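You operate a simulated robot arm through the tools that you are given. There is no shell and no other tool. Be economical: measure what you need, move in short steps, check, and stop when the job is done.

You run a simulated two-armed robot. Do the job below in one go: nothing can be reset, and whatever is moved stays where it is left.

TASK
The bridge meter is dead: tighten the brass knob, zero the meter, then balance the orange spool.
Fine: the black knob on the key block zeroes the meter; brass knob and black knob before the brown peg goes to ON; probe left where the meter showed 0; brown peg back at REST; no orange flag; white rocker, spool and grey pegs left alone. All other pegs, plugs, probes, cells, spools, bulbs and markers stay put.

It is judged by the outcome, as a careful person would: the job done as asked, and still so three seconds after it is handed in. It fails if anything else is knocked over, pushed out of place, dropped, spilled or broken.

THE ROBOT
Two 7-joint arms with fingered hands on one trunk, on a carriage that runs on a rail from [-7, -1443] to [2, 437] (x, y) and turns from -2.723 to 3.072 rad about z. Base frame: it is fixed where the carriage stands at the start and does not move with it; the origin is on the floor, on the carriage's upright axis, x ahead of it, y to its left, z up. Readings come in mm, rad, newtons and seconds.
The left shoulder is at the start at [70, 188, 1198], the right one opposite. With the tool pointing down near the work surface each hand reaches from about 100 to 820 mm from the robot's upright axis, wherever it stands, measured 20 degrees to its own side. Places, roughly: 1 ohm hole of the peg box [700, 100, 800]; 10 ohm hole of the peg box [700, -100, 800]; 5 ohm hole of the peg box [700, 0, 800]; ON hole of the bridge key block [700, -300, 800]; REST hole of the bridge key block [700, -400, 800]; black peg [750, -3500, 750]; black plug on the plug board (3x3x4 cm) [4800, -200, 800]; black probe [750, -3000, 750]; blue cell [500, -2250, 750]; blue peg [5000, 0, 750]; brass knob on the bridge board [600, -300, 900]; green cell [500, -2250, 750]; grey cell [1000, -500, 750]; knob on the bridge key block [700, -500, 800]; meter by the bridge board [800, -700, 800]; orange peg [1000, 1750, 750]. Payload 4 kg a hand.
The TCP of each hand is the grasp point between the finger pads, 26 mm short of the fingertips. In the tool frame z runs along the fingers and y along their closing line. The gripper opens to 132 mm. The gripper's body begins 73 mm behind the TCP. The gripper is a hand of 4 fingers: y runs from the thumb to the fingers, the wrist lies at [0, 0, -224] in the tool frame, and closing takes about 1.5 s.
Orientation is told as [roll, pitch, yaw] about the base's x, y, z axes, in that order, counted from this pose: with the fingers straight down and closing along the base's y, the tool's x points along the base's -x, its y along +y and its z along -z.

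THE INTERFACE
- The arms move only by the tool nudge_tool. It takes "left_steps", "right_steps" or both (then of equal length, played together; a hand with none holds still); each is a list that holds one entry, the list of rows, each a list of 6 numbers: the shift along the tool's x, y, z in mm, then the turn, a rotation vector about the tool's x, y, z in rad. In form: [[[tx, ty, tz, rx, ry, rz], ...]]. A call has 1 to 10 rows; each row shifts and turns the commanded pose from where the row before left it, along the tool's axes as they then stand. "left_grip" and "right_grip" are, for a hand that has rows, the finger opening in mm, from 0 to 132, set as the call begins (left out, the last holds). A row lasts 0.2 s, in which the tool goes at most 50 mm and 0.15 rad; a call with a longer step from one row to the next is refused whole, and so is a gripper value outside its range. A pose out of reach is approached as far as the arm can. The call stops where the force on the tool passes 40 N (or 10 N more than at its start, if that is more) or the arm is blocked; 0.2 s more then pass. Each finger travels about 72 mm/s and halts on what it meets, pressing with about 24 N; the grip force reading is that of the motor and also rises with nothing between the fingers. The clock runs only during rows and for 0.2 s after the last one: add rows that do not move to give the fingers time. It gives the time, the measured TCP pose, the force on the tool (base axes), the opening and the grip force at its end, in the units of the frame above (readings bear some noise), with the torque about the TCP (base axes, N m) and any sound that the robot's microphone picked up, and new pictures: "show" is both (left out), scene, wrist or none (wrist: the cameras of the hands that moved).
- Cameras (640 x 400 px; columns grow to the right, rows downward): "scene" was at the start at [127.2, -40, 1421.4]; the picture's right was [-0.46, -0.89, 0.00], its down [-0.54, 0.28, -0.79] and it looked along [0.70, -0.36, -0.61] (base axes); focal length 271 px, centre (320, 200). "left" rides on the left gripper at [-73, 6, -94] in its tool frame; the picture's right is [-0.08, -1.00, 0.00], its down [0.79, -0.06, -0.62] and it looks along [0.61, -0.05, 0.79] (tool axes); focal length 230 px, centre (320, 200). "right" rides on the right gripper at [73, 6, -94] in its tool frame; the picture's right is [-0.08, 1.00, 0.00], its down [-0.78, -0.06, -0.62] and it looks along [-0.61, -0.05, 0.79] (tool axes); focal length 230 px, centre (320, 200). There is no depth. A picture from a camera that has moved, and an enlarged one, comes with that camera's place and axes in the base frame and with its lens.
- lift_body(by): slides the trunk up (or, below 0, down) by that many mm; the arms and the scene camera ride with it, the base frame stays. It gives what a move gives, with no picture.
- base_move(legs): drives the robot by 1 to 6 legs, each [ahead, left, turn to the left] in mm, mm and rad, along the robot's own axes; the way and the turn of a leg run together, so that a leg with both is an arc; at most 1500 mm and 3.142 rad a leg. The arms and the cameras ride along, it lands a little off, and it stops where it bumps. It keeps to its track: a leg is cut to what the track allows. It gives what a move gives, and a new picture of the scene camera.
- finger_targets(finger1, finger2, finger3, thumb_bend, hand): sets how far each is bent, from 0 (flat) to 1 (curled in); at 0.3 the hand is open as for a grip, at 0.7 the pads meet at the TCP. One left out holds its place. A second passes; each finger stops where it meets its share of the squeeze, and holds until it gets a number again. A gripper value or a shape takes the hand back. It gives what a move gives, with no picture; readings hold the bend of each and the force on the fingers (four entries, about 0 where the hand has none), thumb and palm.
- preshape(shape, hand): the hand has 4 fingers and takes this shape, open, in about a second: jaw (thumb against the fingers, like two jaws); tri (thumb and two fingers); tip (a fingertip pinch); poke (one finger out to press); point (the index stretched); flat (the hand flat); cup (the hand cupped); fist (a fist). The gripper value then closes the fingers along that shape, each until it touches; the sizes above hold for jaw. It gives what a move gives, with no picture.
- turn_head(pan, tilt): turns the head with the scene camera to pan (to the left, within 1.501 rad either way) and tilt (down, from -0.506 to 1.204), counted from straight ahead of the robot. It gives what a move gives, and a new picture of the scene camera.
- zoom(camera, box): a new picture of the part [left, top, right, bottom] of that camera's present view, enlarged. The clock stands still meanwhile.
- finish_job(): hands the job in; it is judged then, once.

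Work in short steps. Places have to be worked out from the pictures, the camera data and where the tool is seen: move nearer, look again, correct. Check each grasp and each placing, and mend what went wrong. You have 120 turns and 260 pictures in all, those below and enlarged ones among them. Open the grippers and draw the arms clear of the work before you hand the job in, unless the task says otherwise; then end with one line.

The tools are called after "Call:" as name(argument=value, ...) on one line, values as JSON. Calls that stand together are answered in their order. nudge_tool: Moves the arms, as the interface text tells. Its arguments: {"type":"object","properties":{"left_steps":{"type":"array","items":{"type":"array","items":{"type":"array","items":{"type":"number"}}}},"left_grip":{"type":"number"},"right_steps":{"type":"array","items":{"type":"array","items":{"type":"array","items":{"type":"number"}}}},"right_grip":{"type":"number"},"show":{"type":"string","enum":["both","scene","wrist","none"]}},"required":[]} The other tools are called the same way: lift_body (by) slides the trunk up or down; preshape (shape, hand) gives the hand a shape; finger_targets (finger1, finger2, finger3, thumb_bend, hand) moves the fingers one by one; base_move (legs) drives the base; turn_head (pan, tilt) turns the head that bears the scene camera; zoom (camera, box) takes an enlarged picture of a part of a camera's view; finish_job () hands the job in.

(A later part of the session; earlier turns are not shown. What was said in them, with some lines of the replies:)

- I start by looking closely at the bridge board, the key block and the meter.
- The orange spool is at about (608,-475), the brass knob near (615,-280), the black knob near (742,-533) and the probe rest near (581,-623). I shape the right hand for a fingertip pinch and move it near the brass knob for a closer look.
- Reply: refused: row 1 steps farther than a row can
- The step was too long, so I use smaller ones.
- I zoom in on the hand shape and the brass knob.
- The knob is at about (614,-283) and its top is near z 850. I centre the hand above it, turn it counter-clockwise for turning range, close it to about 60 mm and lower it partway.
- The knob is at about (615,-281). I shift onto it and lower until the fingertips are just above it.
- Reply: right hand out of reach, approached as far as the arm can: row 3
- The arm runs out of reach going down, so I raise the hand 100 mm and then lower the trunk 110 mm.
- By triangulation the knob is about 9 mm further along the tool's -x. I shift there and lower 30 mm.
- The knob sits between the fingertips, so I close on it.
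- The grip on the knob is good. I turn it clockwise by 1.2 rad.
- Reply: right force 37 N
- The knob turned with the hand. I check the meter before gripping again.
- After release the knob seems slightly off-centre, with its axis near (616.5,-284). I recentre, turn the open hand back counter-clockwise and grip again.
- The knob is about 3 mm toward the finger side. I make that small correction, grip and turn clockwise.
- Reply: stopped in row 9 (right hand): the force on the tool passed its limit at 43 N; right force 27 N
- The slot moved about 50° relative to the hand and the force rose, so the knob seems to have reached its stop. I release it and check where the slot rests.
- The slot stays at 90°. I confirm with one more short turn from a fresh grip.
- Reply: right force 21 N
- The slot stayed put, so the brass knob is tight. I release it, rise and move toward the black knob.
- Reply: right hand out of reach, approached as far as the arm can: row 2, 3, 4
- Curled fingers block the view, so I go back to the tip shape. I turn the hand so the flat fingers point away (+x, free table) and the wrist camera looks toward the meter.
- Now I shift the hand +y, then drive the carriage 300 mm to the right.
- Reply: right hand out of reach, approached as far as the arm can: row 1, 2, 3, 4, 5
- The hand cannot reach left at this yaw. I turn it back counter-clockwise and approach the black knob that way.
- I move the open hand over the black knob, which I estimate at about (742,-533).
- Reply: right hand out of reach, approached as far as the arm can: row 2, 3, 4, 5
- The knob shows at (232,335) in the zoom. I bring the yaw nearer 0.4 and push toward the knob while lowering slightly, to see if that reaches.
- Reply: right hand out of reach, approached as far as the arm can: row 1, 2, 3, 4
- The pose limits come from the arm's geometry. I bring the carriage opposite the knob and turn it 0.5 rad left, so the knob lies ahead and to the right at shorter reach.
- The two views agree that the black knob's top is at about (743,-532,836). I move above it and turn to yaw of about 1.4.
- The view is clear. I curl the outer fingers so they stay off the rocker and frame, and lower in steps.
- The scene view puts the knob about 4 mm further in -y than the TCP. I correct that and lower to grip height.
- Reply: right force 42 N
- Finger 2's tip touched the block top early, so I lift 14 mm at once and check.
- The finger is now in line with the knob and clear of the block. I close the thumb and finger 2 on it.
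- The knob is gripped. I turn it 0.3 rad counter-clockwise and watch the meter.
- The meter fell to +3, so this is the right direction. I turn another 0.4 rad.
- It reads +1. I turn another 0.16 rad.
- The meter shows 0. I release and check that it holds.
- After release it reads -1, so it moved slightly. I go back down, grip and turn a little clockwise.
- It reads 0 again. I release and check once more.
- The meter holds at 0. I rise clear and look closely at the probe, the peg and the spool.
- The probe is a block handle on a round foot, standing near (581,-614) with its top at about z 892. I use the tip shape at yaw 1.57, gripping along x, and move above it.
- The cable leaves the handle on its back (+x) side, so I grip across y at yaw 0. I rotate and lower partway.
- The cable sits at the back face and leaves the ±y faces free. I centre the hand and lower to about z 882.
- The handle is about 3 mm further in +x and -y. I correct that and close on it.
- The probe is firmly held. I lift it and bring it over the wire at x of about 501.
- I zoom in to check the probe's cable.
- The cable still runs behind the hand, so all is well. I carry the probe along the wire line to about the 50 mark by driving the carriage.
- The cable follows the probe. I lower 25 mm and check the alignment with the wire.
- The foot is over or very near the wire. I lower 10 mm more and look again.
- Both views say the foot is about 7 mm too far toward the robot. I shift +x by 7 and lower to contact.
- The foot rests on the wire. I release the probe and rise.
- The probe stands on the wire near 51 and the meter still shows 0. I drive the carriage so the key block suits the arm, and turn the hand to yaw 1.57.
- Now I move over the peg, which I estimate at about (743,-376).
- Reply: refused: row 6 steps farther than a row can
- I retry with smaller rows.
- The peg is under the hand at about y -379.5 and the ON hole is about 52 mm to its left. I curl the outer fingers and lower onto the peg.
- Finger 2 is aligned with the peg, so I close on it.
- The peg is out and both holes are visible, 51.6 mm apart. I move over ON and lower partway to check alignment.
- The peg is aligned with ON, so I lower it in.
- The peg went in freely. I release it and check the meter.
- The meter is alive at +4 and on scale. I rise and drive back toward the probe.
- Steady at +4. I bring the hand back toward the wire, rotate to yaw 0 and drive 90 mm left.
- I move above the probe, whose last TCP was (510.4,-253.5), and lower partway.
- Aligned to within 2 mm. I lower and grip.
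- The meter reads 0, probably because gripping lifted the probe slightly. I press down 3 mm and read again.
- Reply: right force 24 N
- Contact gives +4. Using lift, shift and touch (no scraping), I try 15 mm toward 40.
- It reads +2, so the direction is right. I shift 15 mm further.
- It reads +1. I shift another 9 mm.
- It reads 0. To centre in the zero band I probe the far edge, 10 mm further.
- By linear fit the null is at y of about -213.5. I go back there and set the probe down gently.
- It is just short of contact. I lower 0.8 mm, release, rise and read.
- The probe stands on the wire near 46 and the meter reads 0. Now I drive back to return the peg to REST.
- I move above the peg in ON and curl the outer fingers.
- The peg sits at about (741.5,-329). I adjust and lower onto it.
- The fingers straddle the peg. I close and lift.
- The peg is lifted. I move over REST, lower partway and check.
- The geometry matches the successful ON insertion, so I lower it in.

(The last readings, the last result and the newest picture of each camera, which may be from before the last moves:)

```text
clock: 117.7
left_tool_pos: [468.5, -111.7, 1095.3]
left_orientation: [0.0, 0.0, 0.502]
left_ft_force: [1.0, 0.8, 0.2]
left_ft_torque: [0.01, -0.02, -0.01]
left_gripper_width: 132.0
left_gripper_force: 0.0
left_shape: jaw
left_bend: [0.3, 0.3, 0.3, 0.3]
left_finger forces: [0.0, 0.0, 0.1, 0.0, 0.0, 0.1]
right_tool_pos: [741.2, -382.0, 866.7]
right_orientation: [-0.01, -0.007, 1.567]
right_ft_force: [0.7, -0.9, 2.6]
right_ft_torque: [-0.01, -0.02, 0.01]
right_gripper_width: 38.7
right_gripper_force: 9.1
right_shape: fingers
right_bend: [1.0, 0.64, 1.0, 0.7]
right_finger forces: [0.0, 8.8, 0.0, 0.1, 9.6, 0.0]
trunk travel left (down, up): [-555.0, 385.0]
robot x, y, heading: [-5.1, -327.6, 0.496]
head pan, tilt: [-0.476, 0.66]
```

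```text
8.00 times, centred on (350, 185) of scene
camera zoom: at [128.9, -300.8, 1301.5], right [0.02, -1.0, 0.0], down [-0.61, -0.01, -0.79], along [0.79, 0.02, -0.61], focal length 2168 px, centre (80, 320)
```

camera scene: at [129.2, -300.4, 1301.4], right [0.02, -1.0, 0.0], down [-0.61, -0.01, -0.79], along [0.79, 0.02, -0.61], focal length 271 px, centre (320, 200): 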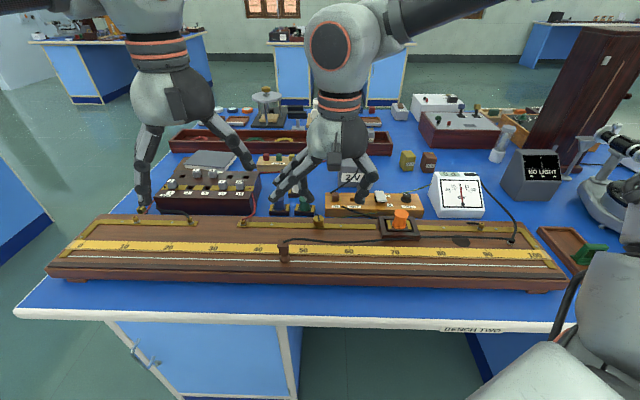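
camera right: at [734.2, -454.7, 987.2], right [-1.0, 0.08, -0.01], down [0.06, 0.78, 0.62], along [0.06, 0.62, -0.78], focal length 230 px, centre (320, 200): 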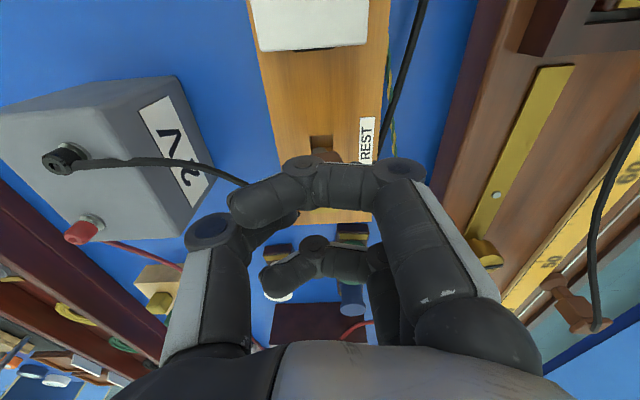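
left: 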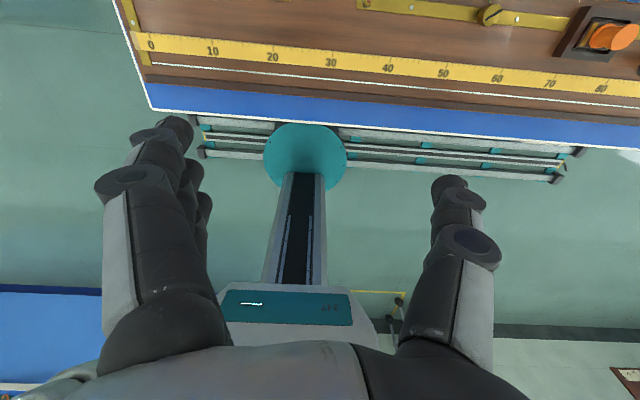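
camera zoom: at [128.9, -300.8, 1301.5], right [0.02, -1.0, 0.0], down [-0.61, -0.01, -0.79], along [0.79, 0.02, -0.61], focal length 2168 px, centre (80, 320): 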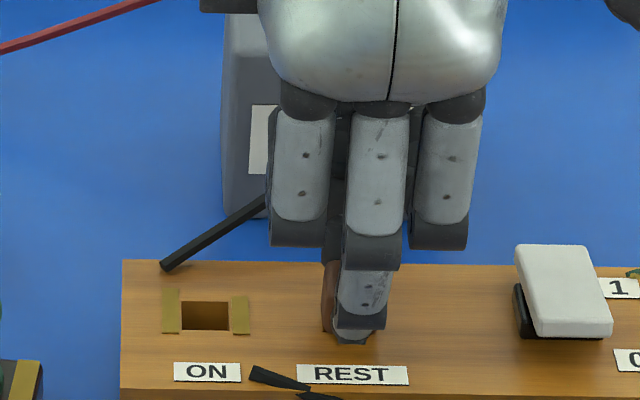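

The peg is seated at the same height with a light contact force. I release and rise.

Call:
finger_targets(hand="right", finger2=0.54, thumb_bend=0.54)

Call:
nudge_tool(right_steps=[[[0, 0, -20, 0, 0, 0], [0, 0, -40, 0, 0, 0], [0, 0, -45, 0, 0, 0], [0, 0, -45, 0, 0, 0], [0, 30, -20, 0, 0, 0], [0, 40, 0, 0, 0, 0], [0, 40, 0, 0, 0, 0]]])

Call:
zoom(camera="scene", box=[310, 150, 510, 275])

Call:
zoom(camera="scene", box=[150, 150, 350, 275])

```text
clock: 118.7
left_tool_pos: [468.5, -111.5, 1096.6]
left_orientation: [-0.002, 0.001, 0.499]
left_ft_force: [0.6, 0.3, 0.1]
left_ft_torque: [-0.03, 0.0, -0.02]
left_gripper_width: 132.0
left_gripper_force: 0.1
left_shape: jaw
left_bend: [0.3, 0.3, 0.3, 0.3]
left_finger forces: [0.1, 0.0, 0.0, 0.0, 0.1, 0.0]
right_tool_pos: [741.2, -382.4, 867.0]
right_orientation: [-0.01, -0.007, 1.567]
right_ft_force: [-0.2, 0.3, 0.8]
right_ft_torque: [0.01, -0.01, 0.0]
right_gripper_width: 45.3
right_gripper_force: 0.1
right_shape: fingers
right_bend: [1.0, 0.54, 1.0, 0.54]
right_finger forces: [0.0, 0.0, 0.1, 0.0, 0.0, 0.0]
trunk travel left (down, up): [-555.0, 385.0]
robot x, y, heading: [-1.8, -324.8, 0.5]
head pan, tilt: [-0.476, 0.66]
```

```text
clock: 120.3
left_tool_pos: [467.1, -111.5, 1096.7]
left_orientation: [0.001, -0.002, 0.501]
left_ft_force: [-0.2, -0.3, 0.1]
left_ft_torque: [-0.02, -0.03, 0.02]
left_gripper_width: 131.9
left_gripper_force: 0.1
left_shape: jaw
left_bend: [0.3, 0.3, 0.3, 0.3]
left_finger forces: [0.0, 0.0, 0.0, 0.0, 0.0, 0.0]
right_tool_pos: [628.5, -380.0, 1036.3]
right_orientation: [-0.01, -0.007, 1.566]
right_ft_force: [-0.1, 0.0, 0.2]
right_ft_torque: [0.02, -0.02, -0.01]
right_gripper_width: 45.2
right_gripper_force: 0.0
right_shape: fingers
right_bend: [1.0, 0.54, 1.0, 0.54]
right_finger forces: [0.0, 0.0, 0.1, 0.0, 0.0, 0.0]
trunk travel left (down, up): [-555.0, 385.0]
robot x, y, heading: [-0.8, -326.4, 0.5]
head pan, tilt: [-0.476, 0.66]
camera scene: at [127.6, -300.9, 1301.6], right [0.02, -1.0, 0.0], down [-0.61, -0.01, -0.79], along [0.79, 0.02, -0.61], focal length 271 px, centre (320, 200)
camera right: at [620.2, -452.4, 1130.2], right [-1.0, 0.08, -0.01], down [0.06, 0.78, 0.62], along [0.06, 0.62, -0.78], focal length 230 px, centre (320, 200)
```

scene: 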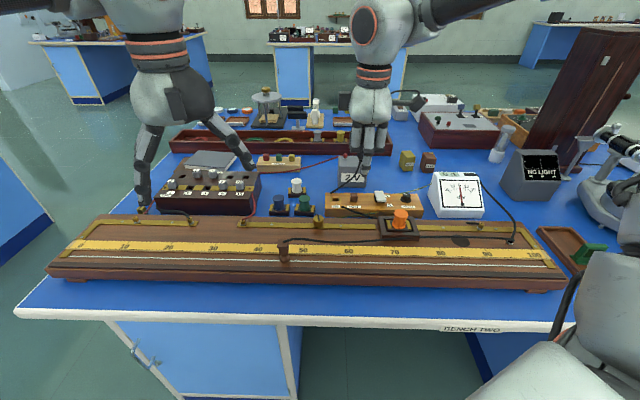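
right: 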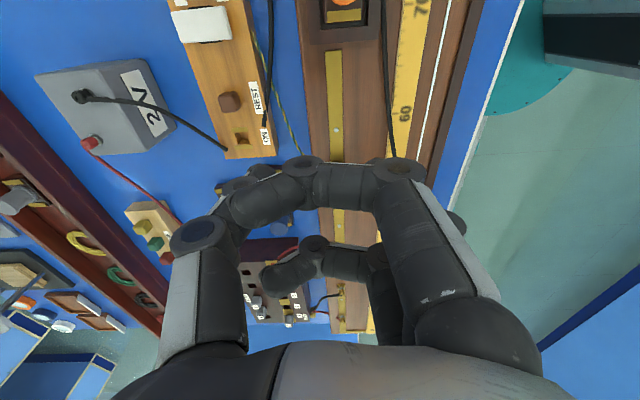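

```text
3.20 times, centred on (410, 212) of scene
camera zoom: at [127.6, -300.9, 1301.6], right [0.02, -1.0, 0.0], down [-0.61, -0.01, -0.79], along [0.79, 0.02, -0.61], focal length 867 px, centre (32, 160)
```

zoom: 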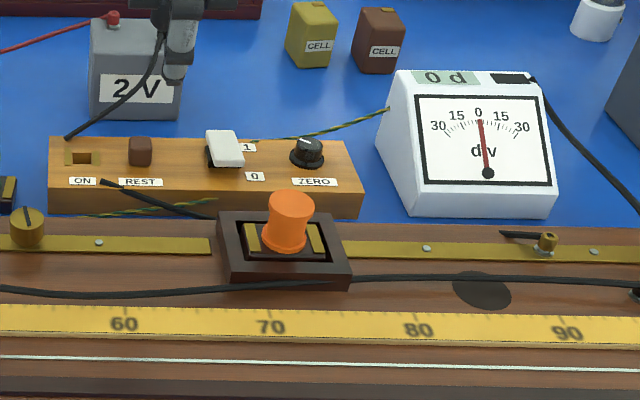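

```text
3.20 times, centred on (250, 212) of scene
camera zoom: at [127.6, -300.9, 1301.6], right [0.02, -1.0, 0.0], down [-0.61, -0.01, -0.79], along [0.79, 0.02, -0.61], focal length 867 px, centre (544, 160)
```

zoom: 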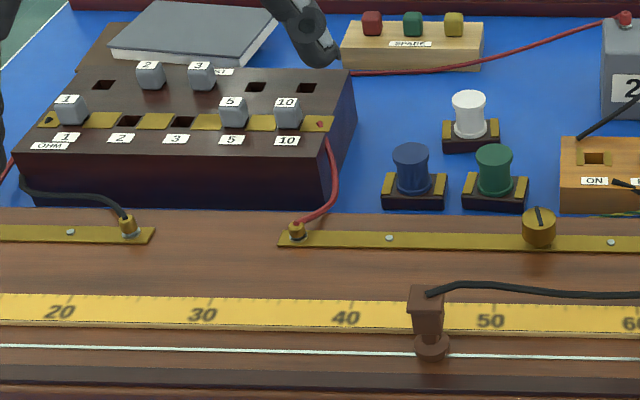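

The peg is in REST, the probe is at the null, the meter reads 0 and no flag shows. I open the right hand and draw it clear.

Call:
preshape(shape="jaw", hand="right")

Call:
nudge_tool(right_steps=[[[0, 30, -30, 0, 0, 0], [0, 30, -30, 0, 0, 0], [10, 30, -30, 0, 0, 0], [10, 30, -30, 0, 0, 0], [10, 30, 0, 0, 0, 0]]], show="scene")

Call:
zoom(camera="scene", box=[240, 150, 520, 290])

```text
clock: 121.2
left_tool_pos: [467.7, -112.4, 1096.3]
left_orientation: [-0.001, -0.001, 0.501]
left_ft_force: [0.7, 0.5, 0.8]
left_ft_torque: [0.02, -0.01, -0.05]
left_gripper_width: 132.2
left_gripper_force: 0.1
left_shape: jaw
left_bend: [0.3, 0.3, 0.3, 0.3]
left_finger forces: [0.0, 0.1, 0.0, 0.0, 0.0, 0.0]
right_tool_pos: [630.2, -379.1, 1036.8]
right_orientation: [-0.009, -0.007, 1.566]
right_ft_force: [0.6, 0.1, 0.3]
right_ft_torque: [0.02, 0.02, 0.02]
right_gripper_width: 132.0
right_gripper_force: 0.0
right_shape: jaw
right_bend: [0.3, 0.3, 0.3, 0.3]
right_finger forces: [0.0, 0.0, 0.0, 0.0, 0.0, 0.0]
trunk travel left (down, up): [-555.0, 385.0]
robot x, y, heading: [2.0, -325.0, 0.494]
head pan, tilt: [-0.476, 0.66]
```

```text
clock: 122.4
left_tool_pos: [466.8, -111.8, 1096.4]
left_orientation: [0.002, -0.002, 0.502]
left_ft_force: [-0.1, 0.9, -0.9]
left_ft_torque: [0.03, -0.02, 0.03]
left_gripper_width: 131.7
left_gripper_force: 0.1
left_shape: jaw
left_bend: [0.3, 0.3, 0.3, 0.3]
left_finger forces: [0.0, 0.0, 0.1, 0.0, 0.1, 0.1]
right_tool_pos: [474.8, -414.0, 1154.8]
right_orientation: [-0.008, -0.007, 1.567]
right_ft_force: [-0.7, 0.0, -0.4]
right_ft_torque: [0.05, 0.02, 0.0]
right_gripper_width: 131.8
right_gripper_force: 0.0
right_shape: jaw
right_bend: [0.3, 0.3, 0.3, 0.3]
right_finger forces: [0.0, 0.1, 0.1, 0.0, 0.1, 0.0]
trunk travel left (down, up): [-555.0, 385.0]
robot x, y, heading: [-2.9, -324.5, 0.498]
head pan, tilt: [-0.476, 0.66]
camera scene: at [128.6, -301.5, 1301.5], right [0.02, -1.0, 0.0], down [-0.61, -0.01, -0.79], along [0.79, 0.02, -0.61], focal length 271 px, centre (320, 200)
```

scene: 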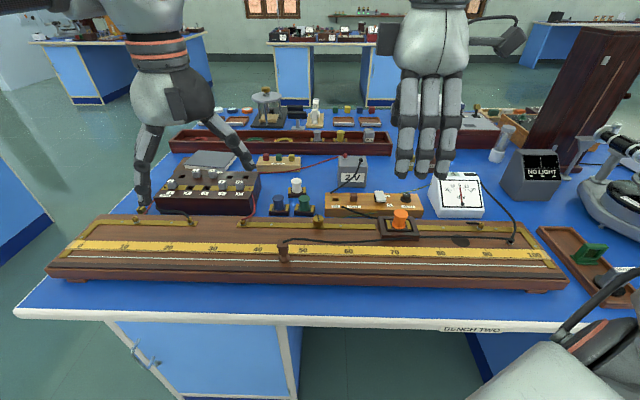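

```text
2.29 times, centred on (380, 220) of scene
camera zoom: at [128.6, -301.5, 1301.5], right [0.02, -1.0, 0.0], down [-0.61, -0.01, -0.79], along [0.79, 0.02, -0.61], focal length 620 px, centre (183, 154)
```

zoom: 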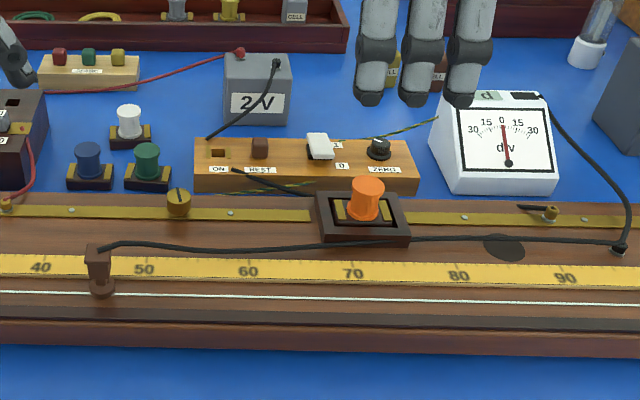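

Everything is in place and both hands are open and clear, so I hand the job in.

Call:
finish_job()

```text
The job is handed in.
```

The job is handed in: the brass knob is tight, the meter is zeroed, the probe is left on the wire at the null (about the 46 mark), the brown peg is back at REST, and no orange flag showed.
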